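You operate a simulated robot arm through the tools that you are given. There is no shell and no other tool.

You are at the controls of a simulated robot arm. One attempt, no reset.

Task
Clamp the plate, then fit the black guide roller with the star knob.
Fine: cradle lever and blue knob both tight; star knob tight.

Only the result counts: the job must be done as asked and must still hold three seconds after the hand-in. Knocking over, shifting, dropping, spilling or breaking anything else fails it.

Robot
A 7-joint arm with a two-finger parallel gripper, fixed in place. Base frame: the origin is on the floor under the middle of its stand, x ahead of it, y to its left, z up. Lengths are in cm, angles in rad, forces in N, time in s.
It reaches about 105.8 cm from its shoulder. Its first joint turns from -2.897 to 2.897 rad. Payload 4.4 kg.
The TCP is the grasp point between the finger pads, 2.3 cm short of the fingertips. In the tool frame z runs along the fingers and y along their closing line. The gripper opens to 9.4 cm. The fingers are 3.8 cm wide and 1 cm thick; the gripper's body (5.4 by 9.6 cm) begins 3.9 cm behind the TCP.
Orientation is told as [roll, pitch, yaw] about the base's x, y, z axes, in that order, counted from this pose: with the fingers straight down and closing along the base's y, the tool's x points along the base's -x, its y along +y and its z along -z.

Tools
- The arm moves only by the tool arm_command. Its argument "moves" is a list of rows, each a list of 3 entries, a list of its own where there are three numbers: the opening, from 0 (shut) to 1 (fully open), then the shift along the base's x, y, z in cm, then the turn, a rotation vector about the base's x, y, z in rad. In form: [[claw, [dx, dy, dz], [ax, ay, az]], ...]. A call has 1 to 20 rows; each row shifts and turns the commanded pose from where the row before left it. A row lasts 0.2 s, in which the tool goes at most 5 cm and 0.15 rad; a call with a longer step from one row to the next is refused whole, and so is a gripper value outside its range. Where a pose cannot be reached the arm comes as near as it can. A force on the tool above 40 N (or 10 N above the force at the start of the call, whichever is more), or a blocked arm, ends the call early, and 0.2 s more pass. The fingers move at their own pace (about 10.8 cm/s each) and stop on an object; they squeeze with about 27 N. The grip force told is the motor's: it shows also when the fingers shut on nothing. Time passes only in rows, and 0.2 s behind the last, so rows that do not move let the fingers close. It gives the time, the measured TCP pose, the force on the tool (base axes), the opening and the grip force at its end, in the units of the frame above (readings bear some noise), with the torque about the TCP (base axes, N m) and any sound that the robot's microphone picked up.
- Cameras (640 x 400 px; columns grow to the right, rows downward): "scene" is fixed at [4.87, -64.94, 142.37]; the picture's right is [0.81, -0.59, 0.00], its down [-0.39, -0.53, -0.75] and it looks along [0.44, 0.60, -0.66] (base axes); focal length 214 px, centre (320, 200). "wrist" rides on the gripper at [8.6, 1.6, -7.5] in the tool frame; the picture's right is [-0.18, 0.98, 0.00], its down [-0.58, -0.11, -0.81] and it looks along [-0.79, -0.15, 0.59] (tool axes); focal length 243 px, centre (320, 200). There is no depth. A picture from a camera that has moved, and an enlarged one, comes with that camera's place and axes in the base frame and with its lens.
- snapshot(camera): a new picture of that camera. The clock stands still meanwhile.
- inspect(camera, box): a new picture of the part [left, top, right, bottom] of that camera's present view, enlarged. The clock stands still meanwhile.
- hand_in(): hands the job in; it is judged then, once.

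Places have to be worked out from the pictures, the camera data and where the tool is seen. Open the gripper and draw the arm clear of the work before you hand the job in, unless the task says otherwise.

The tools are called after "Emit:" by a JSON object that holds its "name" and its "arguments". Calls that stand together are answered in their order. arm_command: Moves the arm, as the interface text tells. Its arguments: {"type":"object","properties":{"moves":{"type":"array","items":{"type":"array"}}},"required":["moves"]} The other tools are called the same way: snapshot (camera) takes a picture; inspect (camera, box) takes an enlarged picture of a part of a camera's view; hand_in () hands the job in.

At the start:

```text
time_s: 0.0
position: [12.85, -42.25, 119.11]
tool_rot: [-0.001, -0.001, 0.001]
force: [0.2, -0.4, -0.6]
wrist_torque: [0.01, 0.0, -0.02]
opening: 9.38
grasp_force: 0.1
```

scene: 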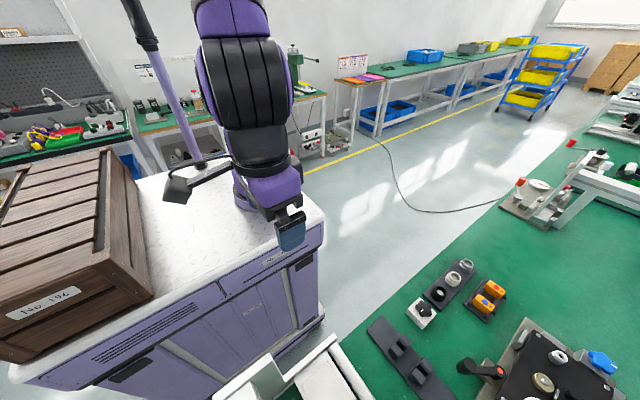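
wrist: 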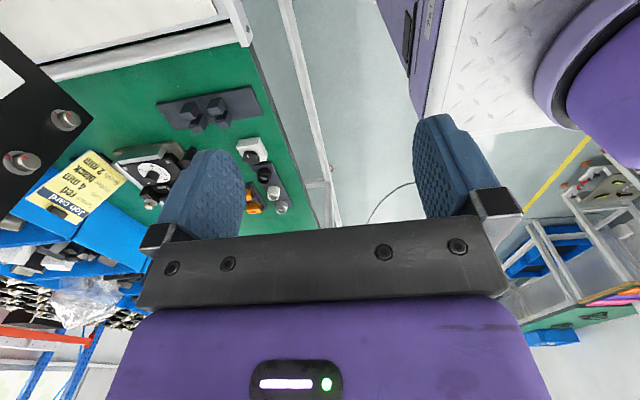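

I'll begin by looking closer at the work area on the green bench in both cameras.

Emit:
{"name": "inspect", "arguments": {"camera": "scene", "box": [400, 240, 640, 400]}}

Emit:
{"name": "inspect", "arguments": {"camera": "wrist", "box": [0, 60, 320, 260]}}

Emit:
{"name": "inspect", "arguments": {"camera": "scene", "box": [480, 100, 640, 220]}}

```text
2.50 times, centred on (520, 320) of scene
camera zoom: at [4.87, -64.94, 142.37], right [0.81, -0.59, 0.0], down [-0.39, -0.53, -0.75], along [0.44, 0.6, -0.66], focal length 536 px, centre (-180, -100)
```

zoom: 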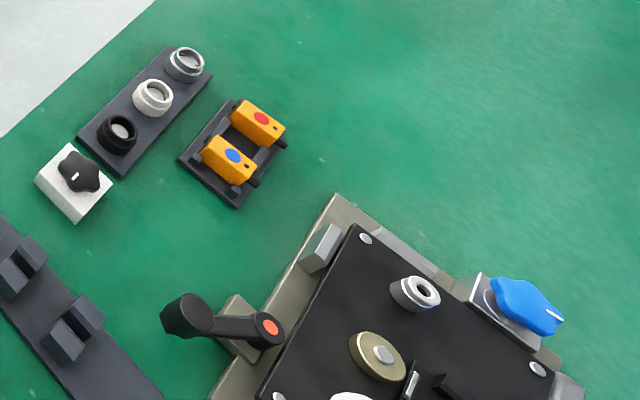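

```text
2.00 times, centred on (160, 160) of wrist
camera zoom: at [4.35, -40.62, 126.71], right [0.18, 0.98, 0.0], down [0.58, -0.11, 0.81], along [0.79, -0.15, -0.59], focal length 485 px, centre (640, 280)
```

zoom: 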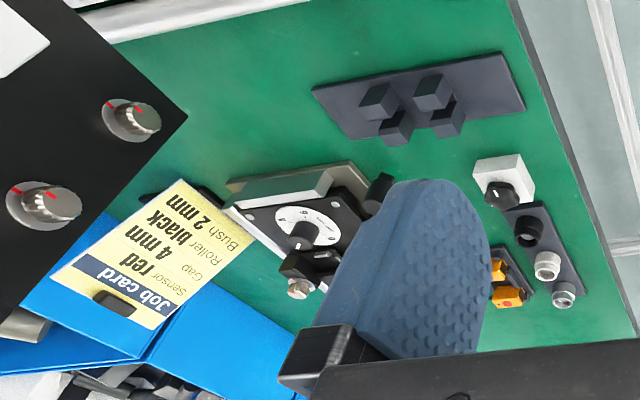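

```text
3.33 times, centred on (560, 160) of scene
camera zoom: at [4.87, -64.94, 142.37], right [0.81, -0.59, 0.0], down [-0.39, -0.53, -0.75], along [0.44, 0.6, -0.66], focal length 715 px, centre (-480, 333)
```

zoom: 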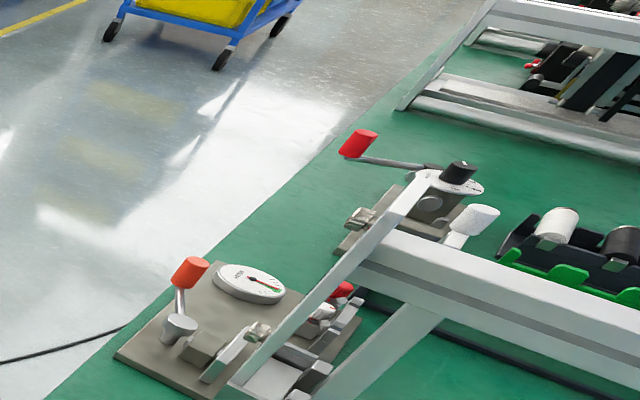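

The black roller triangulates to about (45.7, -62.7, 86). The star knob is near (38.5, -62.5), the plate cradle near (46, -86) and the blue knob near (56, -89). I'll turn the wrist camera toward the cradle from a safe height to look closer.

Emit:
{"name": "arm_command", "arguments": {"moves": [[1, [2.1, -1.2, 0.3], [0, 0, -0.13]], [1, [2.1, -1.2, 0.3], [0, 0, -0.13]], [1, [2.1, -1.2, 0.3], [0, 0, -0.13]], [1, [2.1, -1.2, 0.3], [0, 0, -0.13]], [1, [2.1, -1.2, 0.3], [0, 0, -0.13]], [1, [2.1, -1.2, 0.3], [0, 0, -0.13]], [1, [2.1, -1.2, 0.3], [0, 0, -0.13]], [1, [2.1, -1.2, 0.3], [0, 0, -0.13]]]}}

Emit:
{"name": "snapshot", "arguments": {"camera": "wrist"}}

Emit:
{"name": "snapshot", "arguments": {"camera": "scene"}}

```text
time_s: 1.8
position: [30.06, -51.74, 121.51]
tool_rot: [-0.001, 0.0, -1.043]
force: [-0.8, -0.2, 0.9]
wrist_torque: [-0.05, 0.01, 0.01]
opening: 9.39
grasp_force: 0.0
```

```text
taken
camera wrist: at [27.09, -43.51, 128.99], right [0.94, 0.34, 0.0], down [0.2, -0.56, 0.81], along [0.27, -0.76, -0.59], focal length 243 px, centre (320, 200)
```

wrist: 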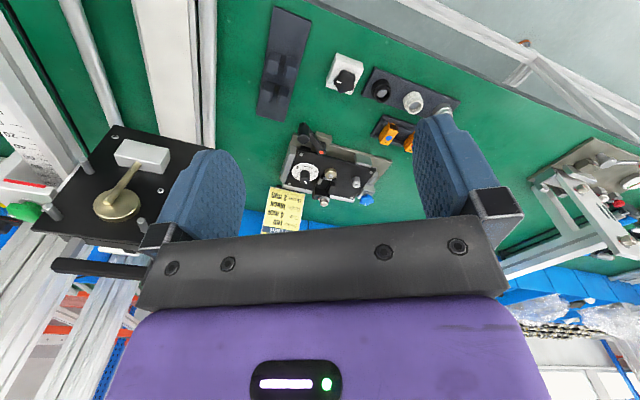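

```text
taken
```

scene: 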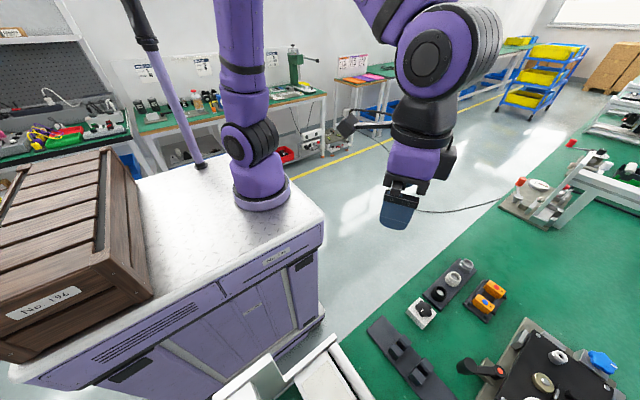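

The arm base appears to be offset toward +x on the cabinet, which makes the cradle reachable. I'll zoom in on the cradle with both cameras.

Emit:
{"name": "inspect", "arguments": {"camera": "wrist", "box": [240, 100, 420, 240]}}

Emit:
{"name": "inspect", "arguments": {"camera": "wrist", "box": [240, 0, 480, 150]}}

Emit:
{"name": "inspect", "arguments": {"camera": "scene", "box": [440, 300, 640, 400]}}

Emit:
{"name": "inspect", "arguments": {"camera": "scene", "box": [395, 245, 525, 335]}}

```text
2.86 times, centred on (330, 170) of wrist
camera zoom: at [27.09, -43.51, 128.99], right [0.94, 0.34, 0.0], down [0.2, -0.56, 0.81], along [0.27, -0.76, -0.59], focal length 693 px, centre (291, 286)
```

zoom: 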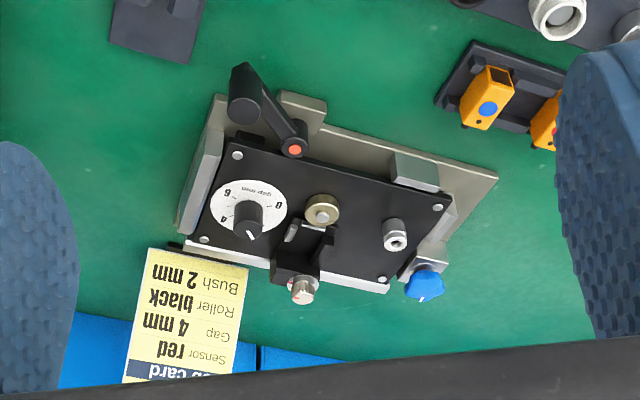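

```text
2.67 times, centred on (360, 75) of wrist
camera zoom: at [27.09, -43.51, 128.99], right [0.94, 0.34, 0.0], down [0.2, -0.56, 0.81], along [0.27, -0.76, -0.59], focal length 647 px, centre (213, 533)
```

zoom: 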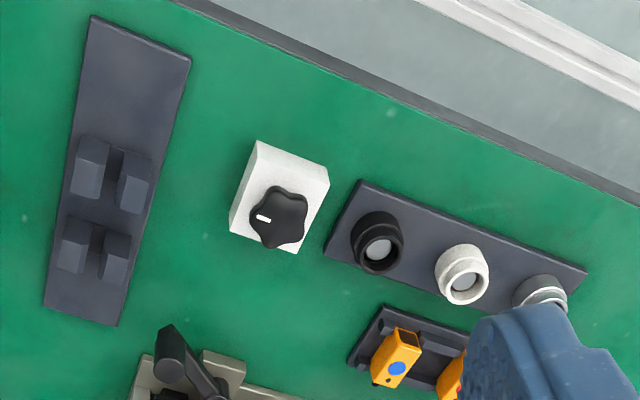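

```text
3.20 times, centred on (540, 350) of scene
camera zoom: at [4.87, -64.94, 142.37], right [0.81, -0.59, 0.0], down [-0.39, -0.53, -0.75], along [0.44, 0.6, -0.66], focal length 686 px, centre (-384, -280)
```

zoom: 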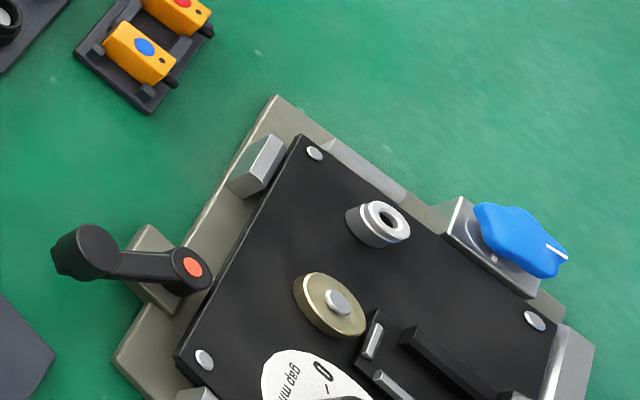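

```text
4.44 times, centred on (460, 290) of scene
camera zoom: at [4.87, -64.94, 142.37], right [0.81, -0.59, 0.0], down [-0.39, -0.53, -0.75], along [0.44, 0.6, -0.66], focal length 953 px, centre (-302, -200)
```

zoom: 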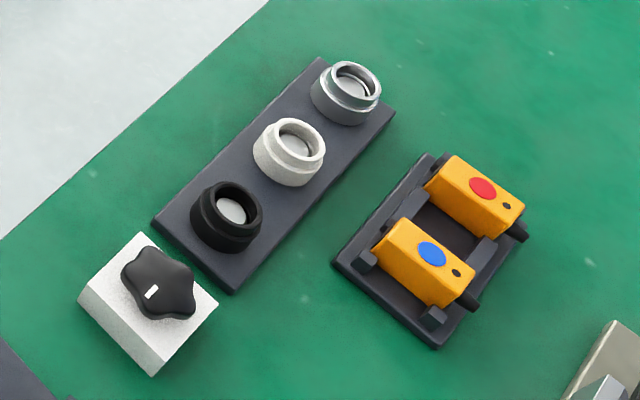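

The cradle shows a lever with a red dot, a blue knob, a gold disc with a stud, a grey post with a hole, and a gap dial. I'll bring the camera closer and tilt it down over the plate to find where the roller seats.

Emit:
{"name": "arm_command", "arguments": {"moves": [[1, [1.8, -3.0, -1.5], [0.055, 0.031, 0]], [1, [1.8, -3.0, -1.5], [0.055, 0.031, 0]], [1, [1.8, -3.0, -1.5], [0.055, 0.031, 0]], [1, [1.8, -3.0, -1.5], [0.055, 0.031, 0]], [1, [1.8, -3.0, -1.5], [0.055, 0.031, 0]], [1, [1.8, -3.0, -1.5], [0.055, 0.031, 0]], [1, [1.8, -3.0, -1.5], [0.055, 0.031, 0]], [1, [1.8, -3.0, -1.5], [0.055, 0.031, 0]], [1, [0, 0, 0], [0, 0, 0]]]}}

Emit:
{"name": "snapshot", "arguments": {"camera": "wrist"}}

Emit:
{"name": "inspect", "arguments": {"camera": "wrist", "box": [220, 0, 440, 240]}}

```text
time_s: 3.8
position: [44.24, -75.73, 109.65]
tool_rot: [0.01, 0.506, -1.036]
force: [-1.2, -0.1, 0.3]
wrist_torque: [-0.02, -0.01, -0.01]
opening: 9.41
grasp_force: 0.0
```

```text
taken
camera wrist: at [43.55, -71.55, 120.44], right [0.93, 0.36, -0.08], down [0.36, -0.83, 0.42], along [0.08, -0.42, -0.9], focal length 243 px, centre (320, 200)
```

wrist: 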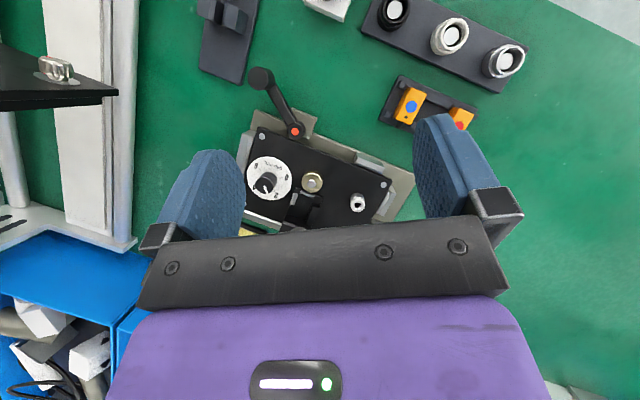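

```text
1.67 times, centred on (330, 120) of wrist
camera zoom: at [43.55, -71.55, 120.44], right [0.93, 0.36, -0.08], down [0.36, -0.83, 0.42], along [0.08, -0.42, -0.9], focal length 404 px, centre (303, 333)
```

zoom: 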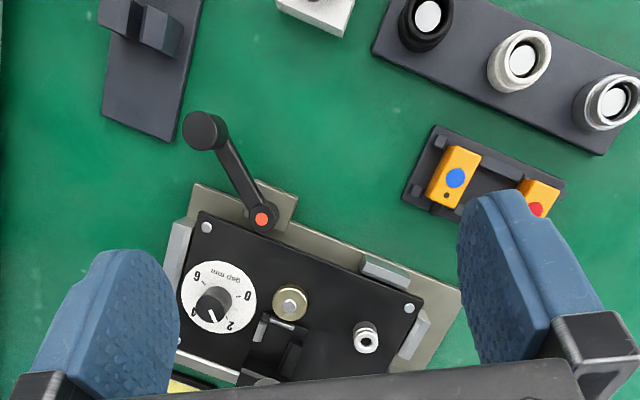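

The plate appears aligned with the base axes: the gold stud is near (44.2, -84.0), the grey post near (51.1, -84.1), the lever pivot near (39.9, -78.6) and the lever knob near (34.2, -74.0). Next I'll move over the plate's right part to see the post and the blue knob.

Emit:
{"name": "arm_command", "arguments": {"moves": [[1, [2.0, -2.2, -1], [0, 0, 0]], [1, [2.0, -2.2, -1], [0, 0, 0]], [1, [2.0, -2.2, -1], [0, 0, 0]], [1, [2.0, -2.2, -1], [0, 0, 0]], [1, [2.0, -2.2, -1], [0, 0, 0]], [1, [0, 0, 0], [0, 0, 0]]]}}

Emit:
{"name": "snapshot", "arguments": {"camera": "wrist"}}

Emit:
{"name": "inspect", "arguments": {"camera": "wrist", "box": [220, 60, 440, 230]}}

Emit:
{"name": "snapshot", "arguments": {"camera": "scene"}}

```text
time_s: 5.2
position: [49.45, -81.72, 106.85]
tool_rot: [0.009, 0.505, -1.038]
force: [0.2, 0.3, -0.4]
wrist_torque: [0.01, 0.01, -0.02]
opening: 9.37
grasp_force: 0.1
out of reach, approached as far as the arm can: row 3, 4, 5
```

```text
taken
camera wrist: at [48.83, -77.53, 117.74], right [0.93, 0.36, -0.08], down [0.36, -0.83, 0.42], along [0.08, -0.42, -0.9], focal length 243 px, centre (320, 200)
```

wrist: 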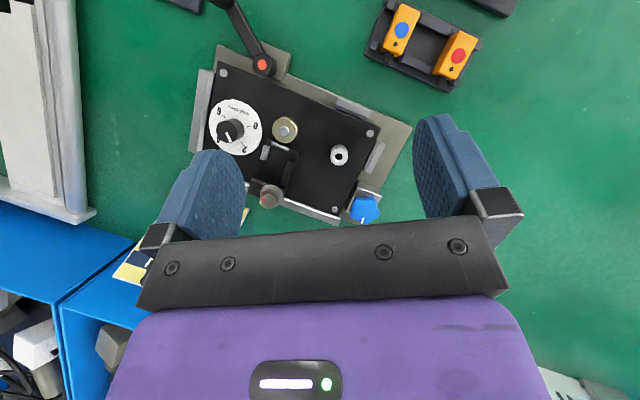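

```text
2.35 times, centred on (330, 145) of wrist
camera zoom: at [48.83, -77.53, 117.74], right [0.93, 0.36, -0.08], down [0.36, -0.83, 0.42], along [0.08, -0.42, -0.9], focal length 571 px, centre (296, 329)
```

zoom: 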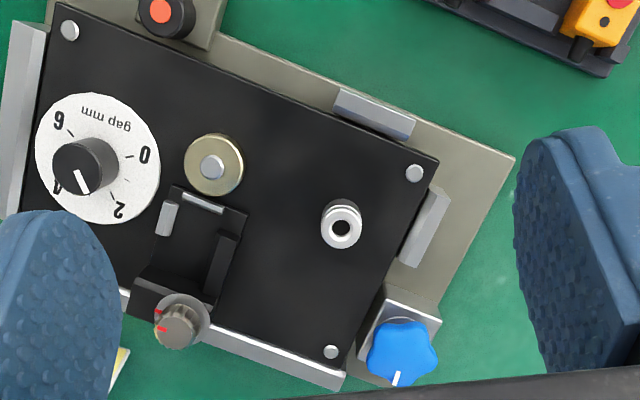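

```text
taken
```

scene: 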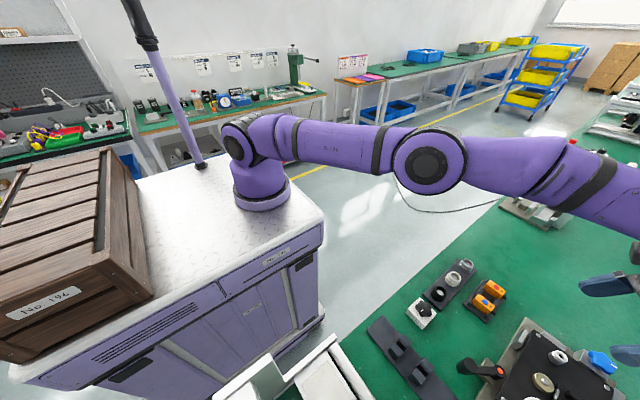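

The arm reached its limit here with this tilt. The grey post (about 1.9 cm outside diameter, 0.8 cm hole) looks like the roller seat. The blue knob is a five-lobed knob on a vertical axis. I'll back off, straighten the tool and look at the lever up close.

Emit:
{"name": "arm_command", "arguments": {"moves": [[1, [-3, 3, 0], [-0.06, -0.035, 0]], [1, [-3, 3, 0], [-0.06, -0.035, 0]], [1, [-3, 3, 0], [-0.06, -0.035, 0]], [1, [0, 0, 0], [0, 0, 0]]]}}

Emit:
{"name": "snapshot", "arguments": {"camera": "wrist"}}

```text
time_s: 6.2
position: [40.49, -72.7, 106.84]
tool_rot: [0.01, 0.294, -1.037]
force: [0.0, -0.2, 1.5]
wrist_torque: [0.03, -0.03, -0.01]
opening: 9.4
grasp_force: 0.1
```

```text
taken
camera wrist: at [38.83, -66.59, 116.6], right [0.94, 0.35, -0.05], down [0.3, -0.74, 0.6], along [0.17, -0.58, -0.8], focal length 243 px, centre (320, 200)
```

wrist: 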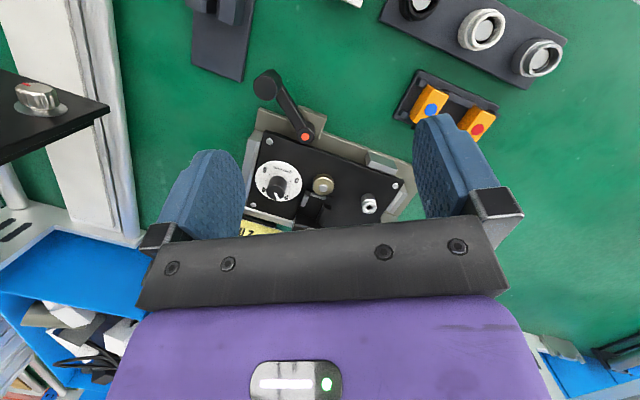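

The commanded pose follows the reached one. I'll lower and straighten over the lever for a detailed look.

Emit:
{"name": "arm_command", "arguments": {"moves": [[1, [-0.5, 0.5, -2.0], [0, 0, 0]], [1, [-0.5, 0.5, -2.0], [0, 0, 0]], [1, [-0.5, 0.5, -1.5], [0, 0, 0]], [1, [0, 0, 0], [0, 0, 0]]]}}

Emit:
{"name": "inspect", "arguments": {"camera": "wrist", "box": [210, 20, 430, 230]}}

Emit:
{"name": "inspect", "arguments": {"camera": "scene", "box": [440, 330, 560, 400]}}

```text
time_s: 7.2
position: [38.85, -71.02, 101.19]
tool_rot: [0.007, 0.296, -1.038]
force: [0.2, 0.0, 0.7]
wrist_torque: [-0.03, 0.03, 0.04]
opening: 9.39
grasp_force: 0.1
```

```text
1.90 times, centred on (320, 125) of wrist
camera zoom: at [37.22, -65.05, 111.0], right [0.94, 0.34, -0.05], down [0.3, -0.74, 0.6], along [0.17, -0.58, -0.8], focal length 462 px, centre (320, 343)
```

zoom: 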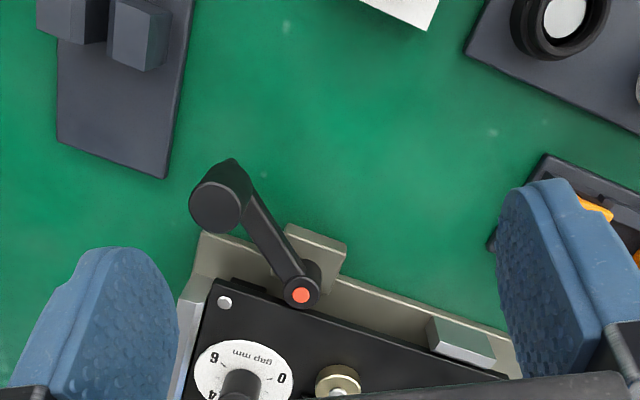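

```text
5.33 times, centred on (500, 365) of scene
camera zoom: at [4.87, -64.94, 142.37], right [0.81, -0.59, 0.0], down [-0.39, -0.53, -0.75], along [0.44, 0.6, -0.66], focal length 1144 px, centre (-640, -680)
```

zoom: 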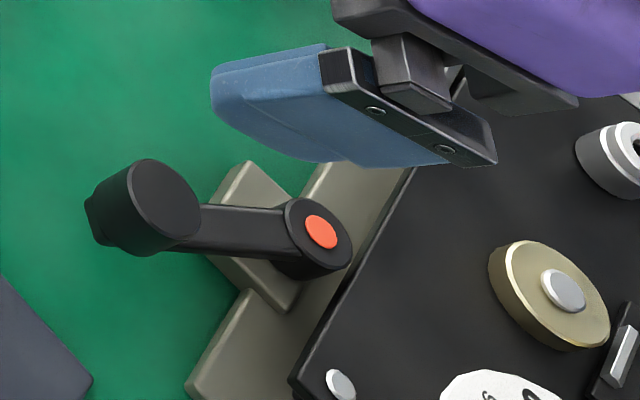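

From triangulation, the lever knob's top centre is about (34.4, -74.2, 91) and the pivot about (39.9, -78.75, 88), so the lever is about 7.1 cm long at 140°. I'll straighten the tool and hover above the knob with the closing line tangential, yaw about -0.69.

Emit:
{"name": "arm_command", "arguments": {"moves": [[1, [-0.74, -0.53, -0.5], [-0.085, -0.05, 0]], [1, [-0.74, -0.53, -0.5], [-0.085, -0.05, 0]], [1, [-0.74, -0.53, -0.5], [-0.085, -0.05, 0]], [1, [-0.74, -0.53, -0.5], [0, 0, 0.115]], [1, [-0.74, -0.53, -0.5], [0, 0, 0.115]], [1, [-0.74, -0.53, -0.5], [0, 0, 0.115]], [1, [0, 0, 0], [0, 0, 0]]]}}

Emit:
{"name": "snapshot", "arguments": {"camera": "wrist"}}

Emit:
{"name": "inspect", "arguments": {"camera": "scene", "box": [400, 280, 600, 400]}}

```text
time_s: 8.8
position: [34.33, -74.32, 98.43]
tool_rot: [0.009, 0.001, -0.692]
force: [0.7, 0.3, 0.5]
wrist_torque: [0.01, 0.01, 0.02]
opening: 9.38
grasp_force: 0.1
```

```text
taken
camera wrist: at [28.82, -67.62, 105.91], right [0.77, 0.64, 0.01], down [0.37, -0.46, 0.8], along [0.52, -0.62, -0.59], focal length 243 px, centre (320, 200)
```

wrist: 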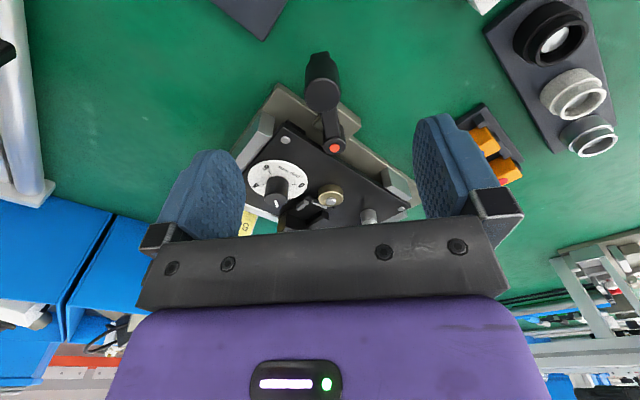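

```text
3.20 times, centred on (500, 340) of scene
camera zoom: at [4.87, -64.94, 142.37], right [0.81, -0.59, 0.0], down [-0.39, -0.53, -0.75], along [0.44, 0.6, -0.66], focal length 686 px, centre (-256, -248)
```

zoom: 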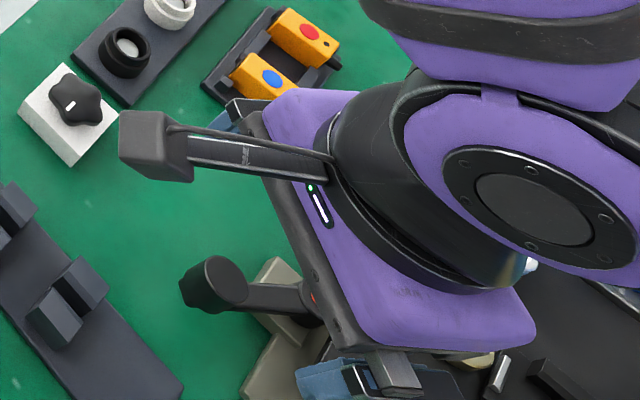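

The knob's top face is at (322, 93) in the picture, directly under the TCP. I'll descend around it and close loosely so the fingers act as a fork.

Emit:
{"name": "arm_command", "arguments": {"moves": [[1, [0, 0, -2.5], [0, 0, 0]], [1, [0, 0, -2.5], [0, 0, 0]], [1, [0, 0, -2.0], [0, 0, 0]], [1, [0, 0, -1.9], [0, 0, 0]], [0.32, [0, 0, 0], [0, 0, 0]], [0.32, [0, 0, 0], [0, 0, 0]]]}}

Emit:
{"name": "snapshot", "arguments": {"camera": "wrist"}}

```text
time_s: 10.2
position: [34.14, -74.45, 89.44]
tool_rot: [0.006, 0.003, -0.695]
force: [-0.1, 0.2, -0.7]
wrist_torque: [0.0, 0.0, -0.01]
opening: 3.02
grasp_force: 0.4
```

```text
taken
camera wrist: at [28.66, -67.61, 96.97], right [0.77, 0.64, 0.01], down [0.37, -0.46, 0.8], along [0.52, -0.62, -0.59], focal length 243 px, centre (320, 200)
```

wrist: 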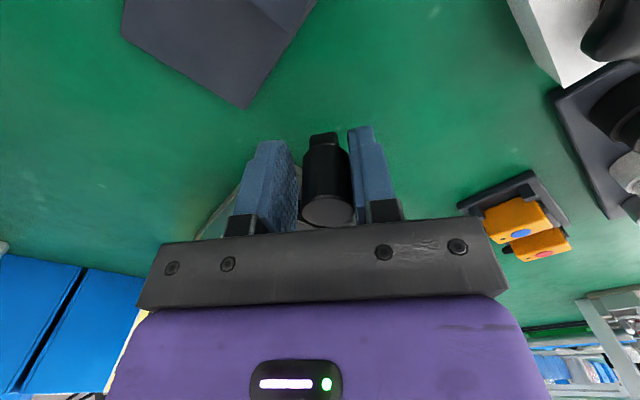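

The fork straddles the lever knob. I'll sweep it slightly clockwise about the pivot to test which way it moves.

Emit:
{"name": "arm_command", "arguments": {"moves": [[0.32, [0.45, 0.55, 0], [0, 0, -0.1]], [0.32, [0.51, 0.51, 0], [0, 0, -0.1]], [0.32, [0.55, 0.45, 0], [0, 0, -0.1]], [0.32, [0, 0, 0], [0, 0, 0]]]}}

Emit:
{"name": "snapshot", "arguments": {"camera": "wrist"}}

Emit:
{"name": "inspect", "arguments": {"camera": "scene", "box": [400, 280, 600, 400]}}

```text
time_s: 11.2
position: [35.84, -72.85, 89.4]
tool_rot: [0.008, 0.004, -0.996]
force: [-1.3, 0.2, 1.0]
wrist_torque: [0.02, 0.04, 0.01]
opening: 2.99
grasp_force: 0.1
```

```text
taken
camera wrist: at [32.53, -64.68, 97.0], right [0.92, 0.38, 0.01], down [0.22, -0.55, 0.8], along [0.31, -0.74, -0.59], focal length 243 px, centre (320, 200)
```

wrist: 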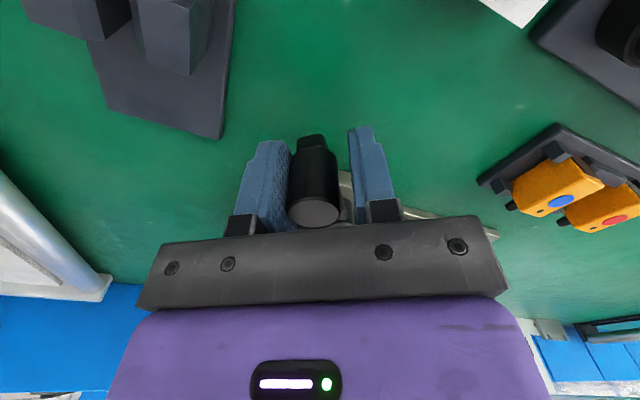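

```text
3.20 times, centred on (500, 340) of scene
camera zoom: at [4.87, -64.94, 142.37], right [0.81, -0.59, 0.0], down [-0.39, -0.53, -0.75], along [0.44, 0.6, -0.66], focal length 686 px, centre (-256, -248)
```

zoom: 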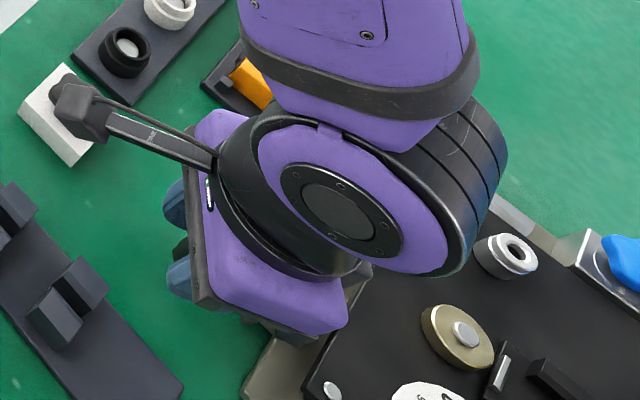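

The lever swings clockwise freely, with only about 1 N of force. I'll keep sweeping clockwise along the arc while watching the force and sound.

Emit:
{"name": "arm_command", "arguments": {"moves": [[0.32, [0.736, 0.443, 0], [0, 0, -0.12]], [0.32, [0.778, 0.35, 0], [0, 0, -0.12]], [0.32, [0.815, 0.254, 0], [0, 0, -0.12]], [0.32, [0.845, 0.156, 0], [0, 0, -0.12]], [0.32, [0.858, 0.053, 0], [0, 0, -0.12]]]}}

Emit:
{"name": "snapshot", "arguments": {"camera": "wrist"}}

```text
time_s: 12.4
position: [39.81, -71.65, 89.39]
tool_rot: [0.006, 0.0, -1.597]
force: [0.2, -0.3, 0.2]
wrist_torque: [-0.01, 0.0, 0.0]
opening: 3.0
grasp_force: 0.2
```

```text
taken
camera wrist: at [41.77, -63.07, 97.04], right [0.98, -0.21, 0.01], down [-0.13, -0.58, 0.81], along [-0.16, -0.79, -0.59], focal length 243 px, centre (320, 200)
```

wrist: 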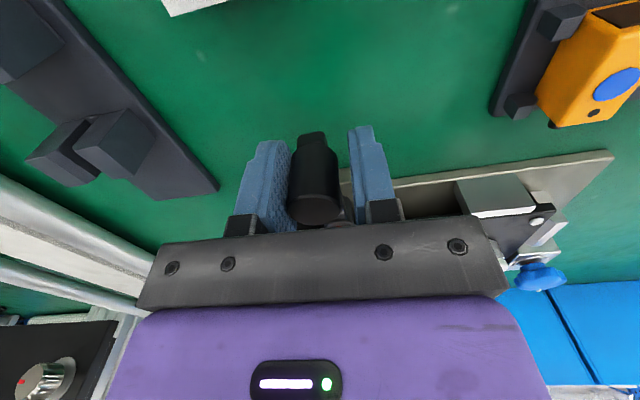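

The lever is now at about 90° with no resistance yet. I'll continue clockwise in small steps.

Emit:
{"name": "arm_command", "arguments": {"moves": [[0.32, [0.851, -0.049, 0], [0, 0, -0.12]], [0.32, [0.84, -0.151, 0], [0, 0, -0.12]], [0.32, [0.821, -0.252, 0], [0, 0, -0.12]], [0.32, [0.786, -0.349, 0], [0, 0, -0.12]]]}}

Emit:
{"name": "snapshot", "arguments": {"camera": "wrist"}}

```text
time_s: 13.4
position: [43.25, -72.25, 89.39]
tool_rot: [0.007, 0.002, -2.076]
force: [-1.6, 0.9, -0.2]
wrist_torque: [0.04, -0.03, -0.02]
opening: 3.08
grasp_force: 1.0
```

```text
taken
camera wrist: at [48.85, -65.56, 97.0], right [0.77, -0.64, 0.01], down [-0.38, -0.45, 0.8], along [-0.51, -0.62, -0.59], focal length 243 px, centre (320, 200)
```

wrist: 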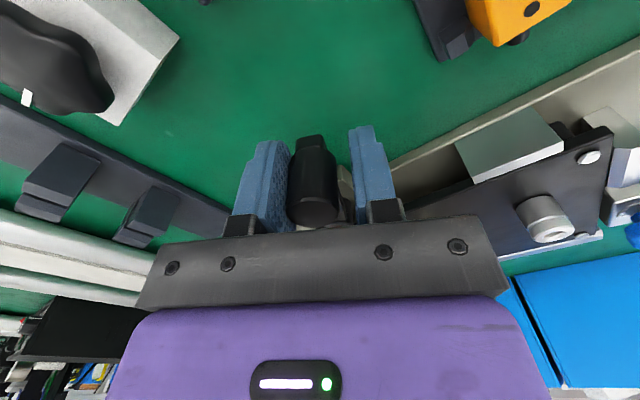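

Slight resistance is building, about 2 N. I'll continue clockwise.

Emit:
{"name": "arm_command", "arguments": {"moves": [[0.32, [0.738, -0.441, 0], [0, 0, -0.12]], [0.32, [0.67, -0.518, 0], [0, 0, -0.12]], [0.32, [0, 0, 0], [0, 0, 0]]]}}

Emit:
{"name": "snapshot", "arguments": {"camera": "wrist"}}

```text
time_s: 14.2
position: [44.17, -73.21, 89.59]
tool_rot: [0.005, -0.001, -2.318]
force: [-28.5, 10.6, -0.7]
wrist_torque: [0.17, 0.43, 0.23]
opening: 4.25
grasp_force: 14.9
```

```text
taken
camera wrist: at [51.39, -67.88, 97.11], right [0.6, -0.8, 0.01], down [-0.48, -0.35, 0.81], along [-0.65, -0.48, -0.59], focal length 243 px, centre (320, 200)
```

wrist: 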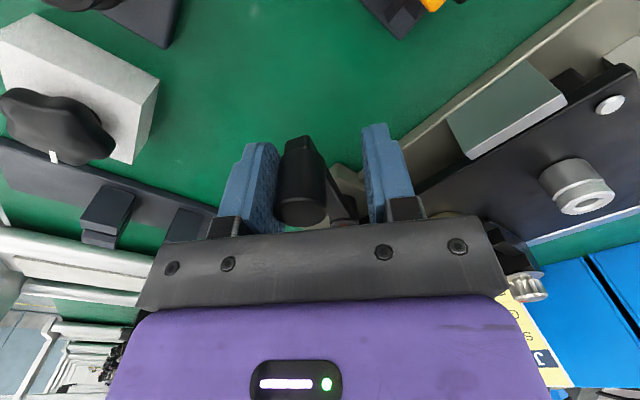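

Force rose to about 30 N with the lever at roughly 60°, so it seems to have reached its stop, and no sound was heard. I'll ease the fork back a little to see whether the lever holds.

Emit:
{"name": "arm_command", "arguments": {"moves": [[0.45, [-0.6, 0.4, 0], [0, 0, 0]], [0.45, [-0.2, 0.15, 0], [0, 0, 0]], [0.45, [0, 0, 0], [0, 0, 0]]]}}

Emit:
{"name": "snapshot", "arguments": {"camera": "wrist"}}

```text
time_s: 15.0
position: [43.94, -72.75, 89.6]
tool_rot: [0.01, 0.001, -2.314]
force: [-0.3, -0.6, 0.6]
wrist_torque: [-0.02, -0.04, -0.03]
opening: 4.25
grasp_force: 0.1
```

```text
taken
camera wrist: at [51.03, -67.41, 97.16], right [0.6, -0.8, 0.01], down [-0.48, -0.35, 0.8], along [-0.64, -0.49, -0.59], focal length 243 px, centre (320, 200)
```

wrist: 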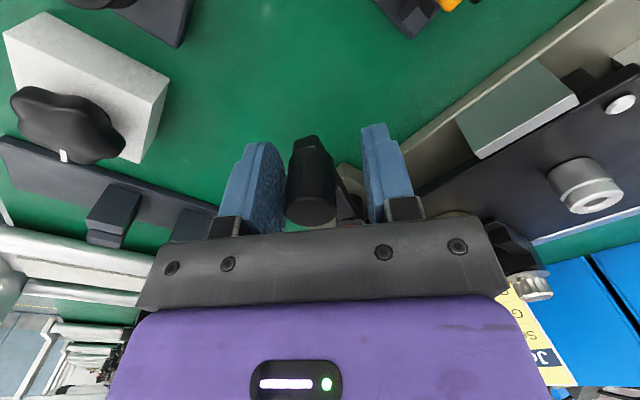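

The lever stays put at about 60°. I'll lift off and take a look at the lever and hub.

Emit:
{"name": "arm_command", "arguments": {"moves": [[0.6, [0, 0, 2], [0, 0, 0]], [0.6, [0, 0, 3], [0, 0, 0]], [0.6, [0, 1, 3], [0, 0, 0.1]], [0.6, [0, 1, 2], [0, 0, 0.1]], [0.6, [0, 0, 0], [0, 0, 0]]]}}

Emit:
{"name": "snapshot", "arguments": {"camera": "wrist"}}

Emit:
{"name": "inspect", "arguments": {"camera": "wrist", "box": [260, 60, 420, 220]}}

Emit:
{"name": "inspect", "arguments": {"camera": "scene", "box": [420, 300, 600, 400]}}

```text
time_s: 16.2
position: [43.91, -70.9, 99.51]
tool_rot: [0.008, 0.001, -2.113]
force: [0.3, -0.2, -0.5]
wrist_torque: [0.01, -0.03, 0.0]
opening: 5.63
grasp_force: 0.2
```

```text
taken
camera wrist: at [49.71, -64.24, 107.04], right [0.75, -0.67, 0.01], down [-0.4, -0.44, 0.8], along [-0.53, -0.6, -0.59], focal length 243 px, centre (320, 200)
```

wrist: 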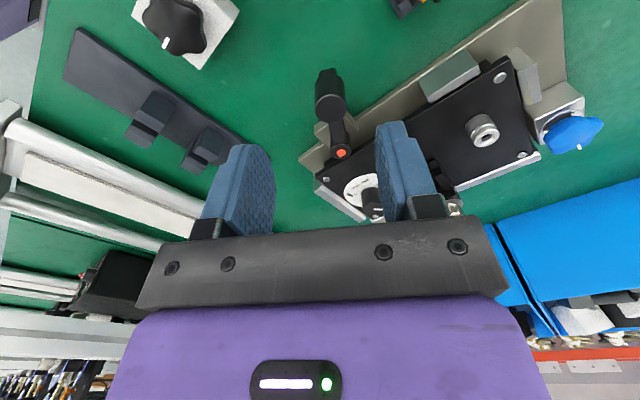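

```text
2.50 times, centred on (340, 140) of wrist
camera zoom: at [49.71, -64.24, 107.04], right [0.75, -0.67, 0.01], down [-0.4, -0.44, 0.8], along [-0.53, -0.6, -0.59], focal length 606 px, centre (270, 350)
```

zoom: 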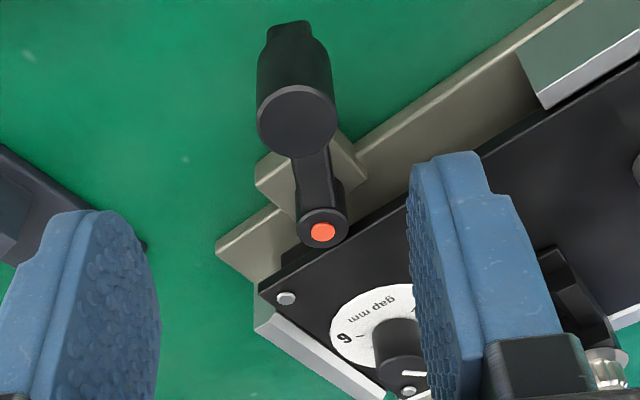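

```text
3.56 times, centred on (510, 350) of scene
camera zoom: at [4.87, -64.94, 142.37], right [0.81, -0.59, 0.0], down [-0.39, -0.53, -0.75], along [0.44, 0.6, -0.66], focal length 763 px, centre (-356, -333)
```

zoom: 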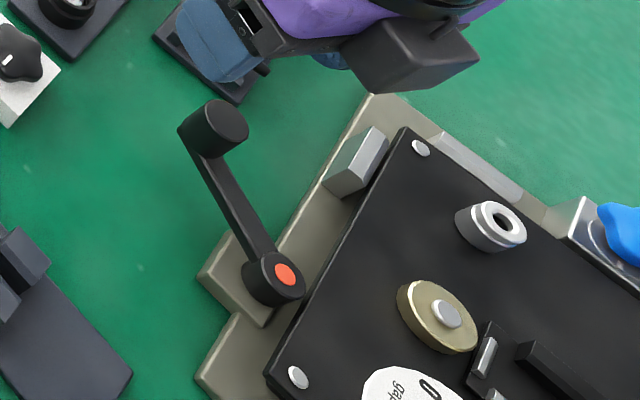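

The lever rests at about 60° with its hub against the plate edge. To make sure it's really tight, I'll push its counter-clockwise side with closed fingers, which form a rigid pusher.

Emit:
{"name": "arm_command", "arguments": {"moves": [[0, [-1.5, -0.1, 0], [0, 0, 0]], [0, [-1.5, -0.1, 0], [0, 0, 0]], [0, [0, 0, -2.5], [0, 0, 0]], [0, [0, 0, -2.5], [0, 0, 0]], [0, [0, 0, -2.5], [0, 0, 0]], [0, [0, 0, -2.5], [0, 0, 0]], [0, [0, 0, 0], [0, 0, 0]]]}}

Emit:
{"name": "snapshot", "arguments": {"camera": "wrist"}}

```text
time_s: 17.8
position: [40.79, -70.95, 89.43]
tool_rot: [0.007, 0.001, -2.115]
force: [-0.3, -0.3, 0.0]
wrist_torque: [0.01, 0.02, 0.01]
opening: 0.0
grasp_force: 26.9
```

```text
taken
camera wrist: at [46.66, -64.39, 97.04], right [0.75, -0.67, 0.01], down [-0.4, -0.44, 0.8], along [-0.53, -0.6, -0.59], focal length 243 px, centre (320, 200)
```

wrist: 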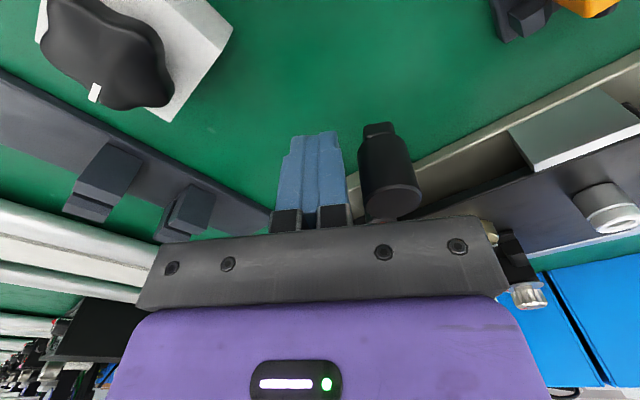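

The closed fingers sit just beside the knob with about a 0.6 cm gap. I'll push in the clockwise direction until the force builds.

Emit:
{"name": "arm_command", "arguments": {"moves": [[0, [0.43, -0.25, 0], [0, 0, 0]], [0, [0.35, -0.2, 0], [0, 0, 0]], [0, [0.26, -0.15, 0], [0, 0, 0]], [0, [0.17, -0.1, 0], [0, 0, 0]], [0, [0, 0, 0], [0, 0, 0]]]}}

```text
time_s: 18.8
position: [41.28, -71.48, 89.43]
tool_rot: [-0.001, 0.007, -2.12]
force: [-10.4, 11.7, 4.4]
wrist_torque: [-0.16, -0.15, 0.02]
opening: 0.0
grasp_force: 27.1
stopped in row 4: the force on the tool passed its limit at 43 N (the readings are from after the stop); the commanded pose is now the measured one
```

The lever resisted more than 40 N without moving, so it's against its stop. To confirm this is the clamped end and not the loose end, I'll straddle the knob again and check how much force a slight backward nudge meets.

Emit:
{"name": "arm_command", "arguments": {"moves": [[0, [-0.5, 0.3, 0], [0, 0, 0]], [0, [0, 0, 3], [0, 0, 0]], [0.36, [0, 0, 3.5], [0, 0, 0]], [0.36, [1.35, -0.75, 0], [0, 0, 0]], [0.36, [1.35, -0.75, 0], [0, 0, 0]], [0.36, [0, 0, 0], [0, 0, 0]]]}}

Emit:
{"name": "snapshot", "arguments": {"camera": "wrist"}}

```text
time_s: 20.1
position: [43.83, -72.67, 95.76]
tool_rot: [-0.001, 0.004, -2.119]
force: [0.9, 0.4, 0.7]
wrist_torque: [-0.01, -0.01, -0.03]
opening: 3.37
grasp_force: 0.1
```

```text
taken
camera wrist: at [49.79, -66.12, 103.39], right [0.74, -0.67, 0.0], down [-0.4, -0.44, 0.8], along [-0.54, -0.6, -0.59], focal length 243 px, centre (320, 200)
```

wrist: 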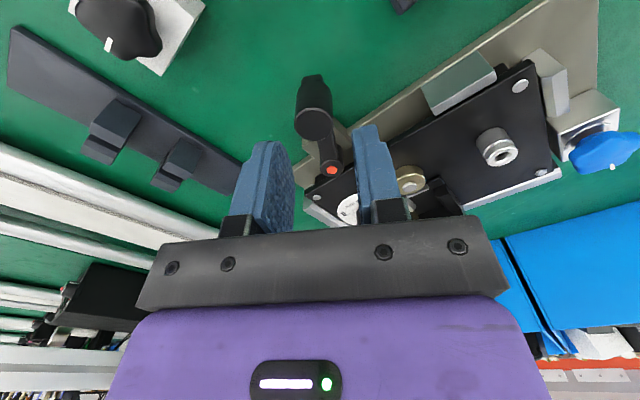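

The knob is at (43.4, -72.7), slightly left of the TCP. I'll centre on it, descend, then nudge counter-clockwise in small steps while reading the force.

Emit:
{"name": "arm_command", "arguments": {"moves": [[0.36, [-0.4, 0, -1.5], [0, 0, 0]], [0.36, [0, 0, -2.5], [0, 0, 0]], [0.36, [0, 0, -2.3], [0, 0, 0]], [0.36, [0, 0, 0], [0, 0, 0]], [0.36, [-0.26, 0.15, 0], [0, 0, 0]], [0.36, [-0.17, 0.1, 0], [0, 0, 0]], [0.36, [-0.08, 0.05, 0], [0, 0, 0]]]}}

Emit:
{"name": "snapshot", "arguments": {"camera": "wrist"}}

```text
time_s: 21.8
position: [42.9, -72.4, 89.62]
tool_rot: [0.0, 0.003, -2.119]
force: [0.1, 0.0, 0.8]
wrist_torque: [0.02, 0.02, -0.01]
opening: 3.41
grasp_force: 0.3
```

```text
taken
camera wrist: at [48.78, -65.91, 97.16], right [0.74, -0.67, 0.0], down [-0.4, -0.44, 0.8], along [-0.54, -0.6, -0.59], focal length 243 px, centre (320, 200)
```

wrist: 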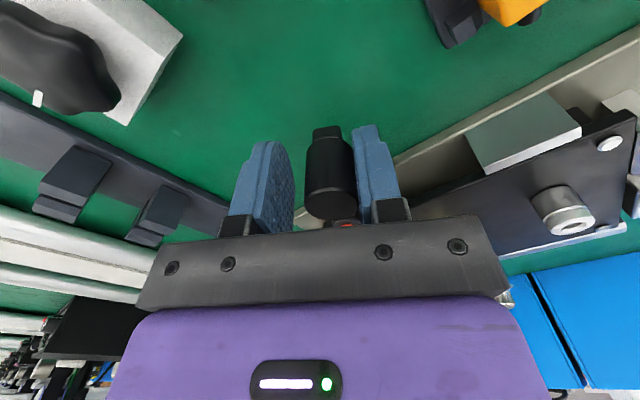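

The right finger is about to touch the knob. I'll nudge a little further.

Emit:
{"name": "arm_command", "arguments": {"moves": [[0.36, [-0.13, 0.08, 0], [0, 0, 0]], [0.36, [-0.13, 0.08, 0], [0, 0, 0]]]}}

Emit:
{"name": "snapshot", "arguments": {"camera": "wrist"}}

```text
time_s: 22.4
position: [42.71, -72.3, 89.57]
tool_rot: [-0.001, 0.004, -2.119]
force: [2.2, -0.5, 1.3]
wrist_torque: [-0.05, -0.02, 0.01]
opening: 3.48
grasp_force: 1.2
```

```text
taken
camera wrist: at [48.51, -65.71, 97.15], right [0.74, -0.67, 0.0], down [-0.4, -0.44, 0.8], along [-0.54, -0.6, -0.59], focal length 243 px, centre (320, 200)
```

wrist: 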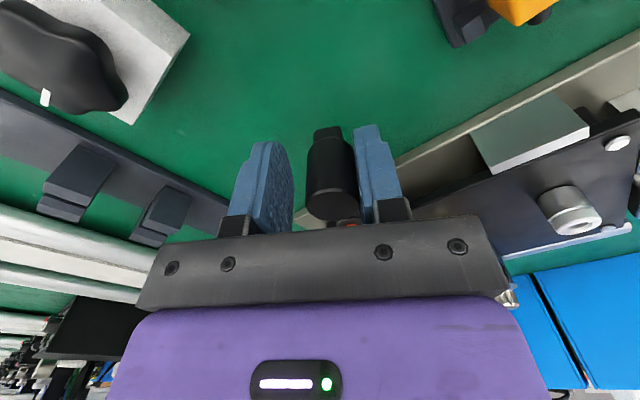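

Contact is made at about 2 N. One more small nudge will show whether it yields.

Emit:
{"name": "arm_command", "arguments": {"moves": [[0.36, [-0.13, 0.08, 0], [0, 0, 0]], [0.36, [-0.13, 0.08, 0], [0, 0, 0]], [0.36, [0, 0, 0], [0, 0, 0]]]}}

Emit:
{"name": "snapshot", "arguments": {"camera": "wrist"}}

```text
time_s: 23.1
position: [42.31, -72.0, 89.55]
tool_rot: [0.0, 0.002, -2.118]
force: [1.4, 0.5, 0.8]
wrist_torque: [0.03, 0.0, 0.03]
opening: 3.46
grasp_force: 1.1
```

```text
taken
camera wrist: at [48.21, -65.53, 97.13], right [0.74, -0.67, 0.0], down [-0.4, -0.44, 0.8], along [-0.54, -0.6, -0.59], focal length 243 px, centre (320, 200)
```

wrist: 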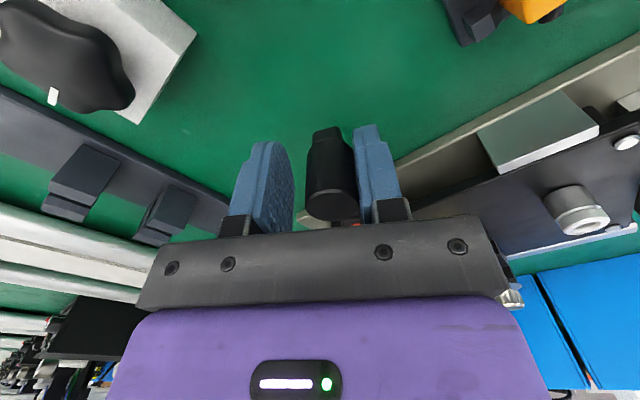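

The lever moves back with only 2 N, the same friction as elsewhere, so this end may be just a free stop. I'll sweep it counter-clockwise past its starting angle to compare the other end.

Emit:
{"name": "arm_command", "arguments": {"moves": [[0.36, [-0.822, 0.238, 0], [0, 0, 0.14]], [0.36, [-0.845, 0.138, 0], [0, 0, 0.14]], [0.36, [-0.856, 0.036, 0], [0, 0, 0.14]], [0.36, [-0.853, -0.067, 0], [0, 0, 0.14]], [0.36, [-0.841, -0.168, 0], [0, 0, 0.14]], [0.36, [-0.812, -0.268, 0], [0, 0, 0.14]], [0.36, [-0.773, -0.361, 0], [0, 0, 0.14]], [0.36, [-0.729, -0.455, 0], [0, 0, 0.14]]]}}

Emit:
{"name": "snapshot", "arguments": {"camera": "wrist"}}

```text
time_s: 24.9
position: [35.83, -72.87, 89.65]
tool_rot: [0.002, 0.003, -0.996]
force: [0.7, -0.3, 0.7]
wrist_torque: [0.0, 0.01, 0.01]
opening: 3.38
grasp_force: 0.0
```

```text
taken
camera wrist: at [32.53, -64.74, 97.17], right [0.93, 0.38, 0.0], down [0.23, -0.55, 0.8], along [0.31, -0.74, -0.59], focal length 243 px, centre (320, 200)
```

wrist: 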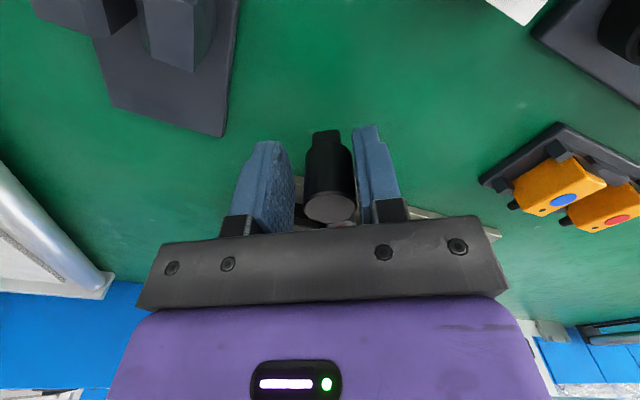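

Still free. I'll continue counter-clockwise past 140° in small steps.

Emit:
{"name": "arm_command", "arguments": {"moves": [[0.36, [-0.565, -0.43, 0], [0, 0, 0.1]], [0.36, [-0.527, -0.494, 0], [0, 0, 0.1]], [0.36, [-0.467, -0.535, 0], [0, 0, 0.1]], [0.36, [-0.412, -0.578, 0], [0, 0, 0.1]], [0.36, [0, 0, 0], [0, 0, 0]]]}}

Emit:
{"name": "snapshot", "arguments": {"camera": "wrist"}}

```text
time_s: 26.1
position: [34.06, -74.81, 89.51]
tool_rot: [0.002, 0.005, -0.595]
force: [11.1, 10.3, 2.1]
wrist_torque: [0.02, 0.17, -0.12]
opening: 4.03
grasp_force: 7.2
```

```text
taken
camera wrist: at [27.85, -68.69, 97.18], right [0.7, 0.71, 0.0], down [0.42, -0.42, 0.8], along [0.57, -0.57, -0.59], focal length 243 px, centre (320, 200)
```

wrist: 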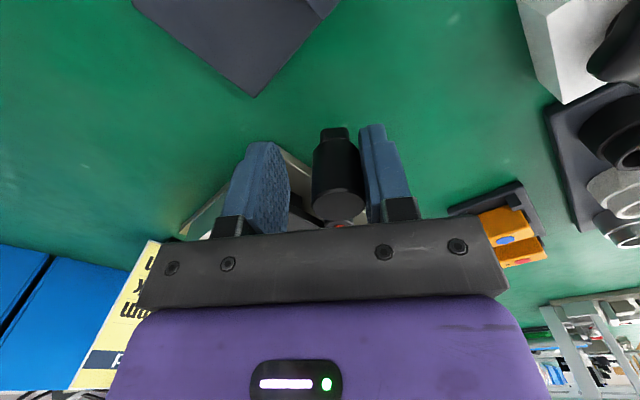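

The counter-clockwise stop is at 140°, the starting position. The lever's range is therefore 140° (open) to 60°, and clockwise is the tightening direction. I'll sweep it back clockwise.

Emit:
{"name": "arm_command", "arguments": {"moves": [[0.33, [0.506, 0.695, 0], [0, 0, -0.12]], [0.33, [0.581, 0.624, 0], [0, 0, -0.12]], [0.33, [0.651, 0.551, 0], [0, 0, -0.12]], [0.33, [0.718, 0.473, 0], [0, 0, -0.12]], [0.33, [0.769, 0.382, 0], [0, 0, -0.12]], [0.33, [0.81, 0.288, 0], [0, 0, -0.12]], [0.33, [0.832, 0.187, 0], [0, 0, -0.12]], [0.33, [0.849, 0.087, 0], [0, 0, -0.12]], [0.33, [0.859, -0.016, 0], [0, 0, -0.12]], [0.33, [0.851, -0.119, 0], [0, 0, -0.12]], [0.33, [0.825, -0.218, 0], [0, 0, -0.12]], [0.33, [0.793, -0.315, 0], [0, 0, -0.12]], [0.33, [0.755, -0.411, 0], [0, 0, -0.12]]]}}

Emit:
{"name": "snapshot", "arguments": {"camera": "wrist"}}

```text
time_s: 28.9
position: [43.48, -72.98, 89.71]
tool_rot: [0.0, 0.005, -2.162]
force: [-1.3, 2.2, 0.0]
wrist_torque: [0.07, 0.02, 0.0]
opening: 3.17
grasp_force: 1.1
```

```text
taken
camera wrist: at [49.74, -66.59, 97.22], right [0.71, -0.7, 0.0], down [-0.42, -0.43, 0.8], along [-0.56, -0.57, -0.6], focal length 243 px, centre (320, 200)
```

wrist: 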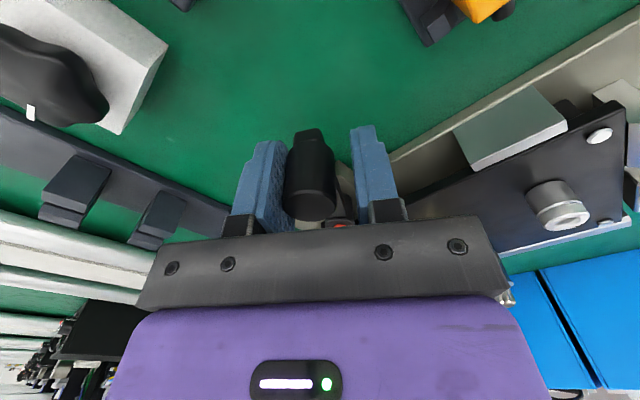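

The lever is near 62°. I'll reposition with closed fingers and press it firmly into the clamped stop.

Emit:
{"name": "arm_command", "arguments": {"moves": [[0.4, [-0.2, 0.1, 0], [0, 0, 0]], [0.4, [0, 0, 3.2], [0, 0, 0]], [0.4, [0, 0, 3.2], [0, 0, 0]], [0, [-1.3, 0.9, 0], [0, 0, 0]], [0, [-1.3, 0.9, 0], [0, 0, 0]], [0, [0, 0, 0], [0, 0, 0]], [0, [0, 0, -3.2], [0, 0, 0]], [0, [0, 0, -3.2], [0, 0, 0]], [0, [0, 0, 0], [0, 0, 0]], [0, [0.43, -0.25, 0], [0, 0, 0]], [0, [0.26, -0.15, 0], [0, 0, 0]]]}}

Emit:
{"name": "snapshot", "arguments": {"camera": "wrist"}}

```text
time_s: 31.4
position: [41.36, -71.25, 89.46]
tool_rot: [-0.002, 0.005, -2.162]
force: [-10.3, 13.4, 4.0]
wrist_torque: [-0.13, -0.13, 0.01]
opening: 0.0
grasp_force: 27.1
```

```text
taken
camera wrist: at [47.62, -64.98, 97.11], right [0.71, -0.7, 0.0], down [-0.42, -0.43, 0.8], along [-0.56, -0.57, -0.6], focal length 243 px, centre (320, 200)
```

wrist: 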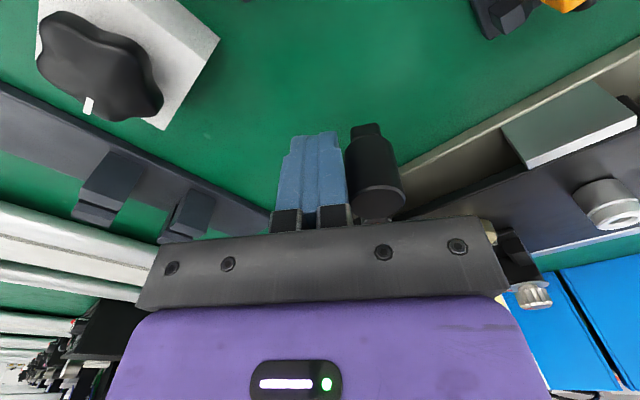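

It's pressing at about 17 N now. I'll push in smaller steps to bring the load nearer the limit.

Emit:
{"name": "arm_command", "arguments": {"moves": [[0, [0.1, -0.06, 0], [0, 0, 0]], [0, [0.1, -0.06, 0], [0, 0, 0]], [0, [0.1, -0.06, 0], [0, 0, 0]], [0, [0, 0, 0], [0, 0, 0]]]}}

Emit:
{"name": "snapshot", "arguments": {"camera": "wrist"}}

```text
time_s: 32.4
position: [41.45, -71.32, 89.58]
tool_rot: [-0.006, 0.007, -2.164]
force: [-10.8, 9.3, 5.6]
wrist_torque: [-0.13, -0.18, 0.01]
opening: 0.0
grasp_force: 27.0
stopped in row 4: the force on the tool passed its limit at 41 N (the readings are from after the stop); the commanded pose is now the measured one
```

```text
taken
camera wrist: at [47.64, -65.04, 97.11], right [0.71, -0.7, -0.01], down [-0.41, -0.43, 0.8], along [-0.57, -0.57, -0.6], focal length 243 px, centre (320, 200)
```

wrist: 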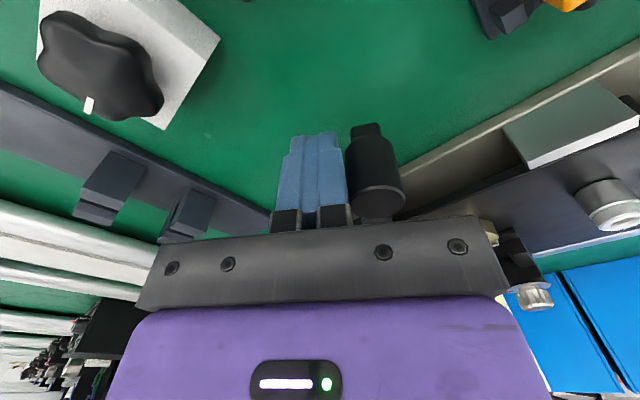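

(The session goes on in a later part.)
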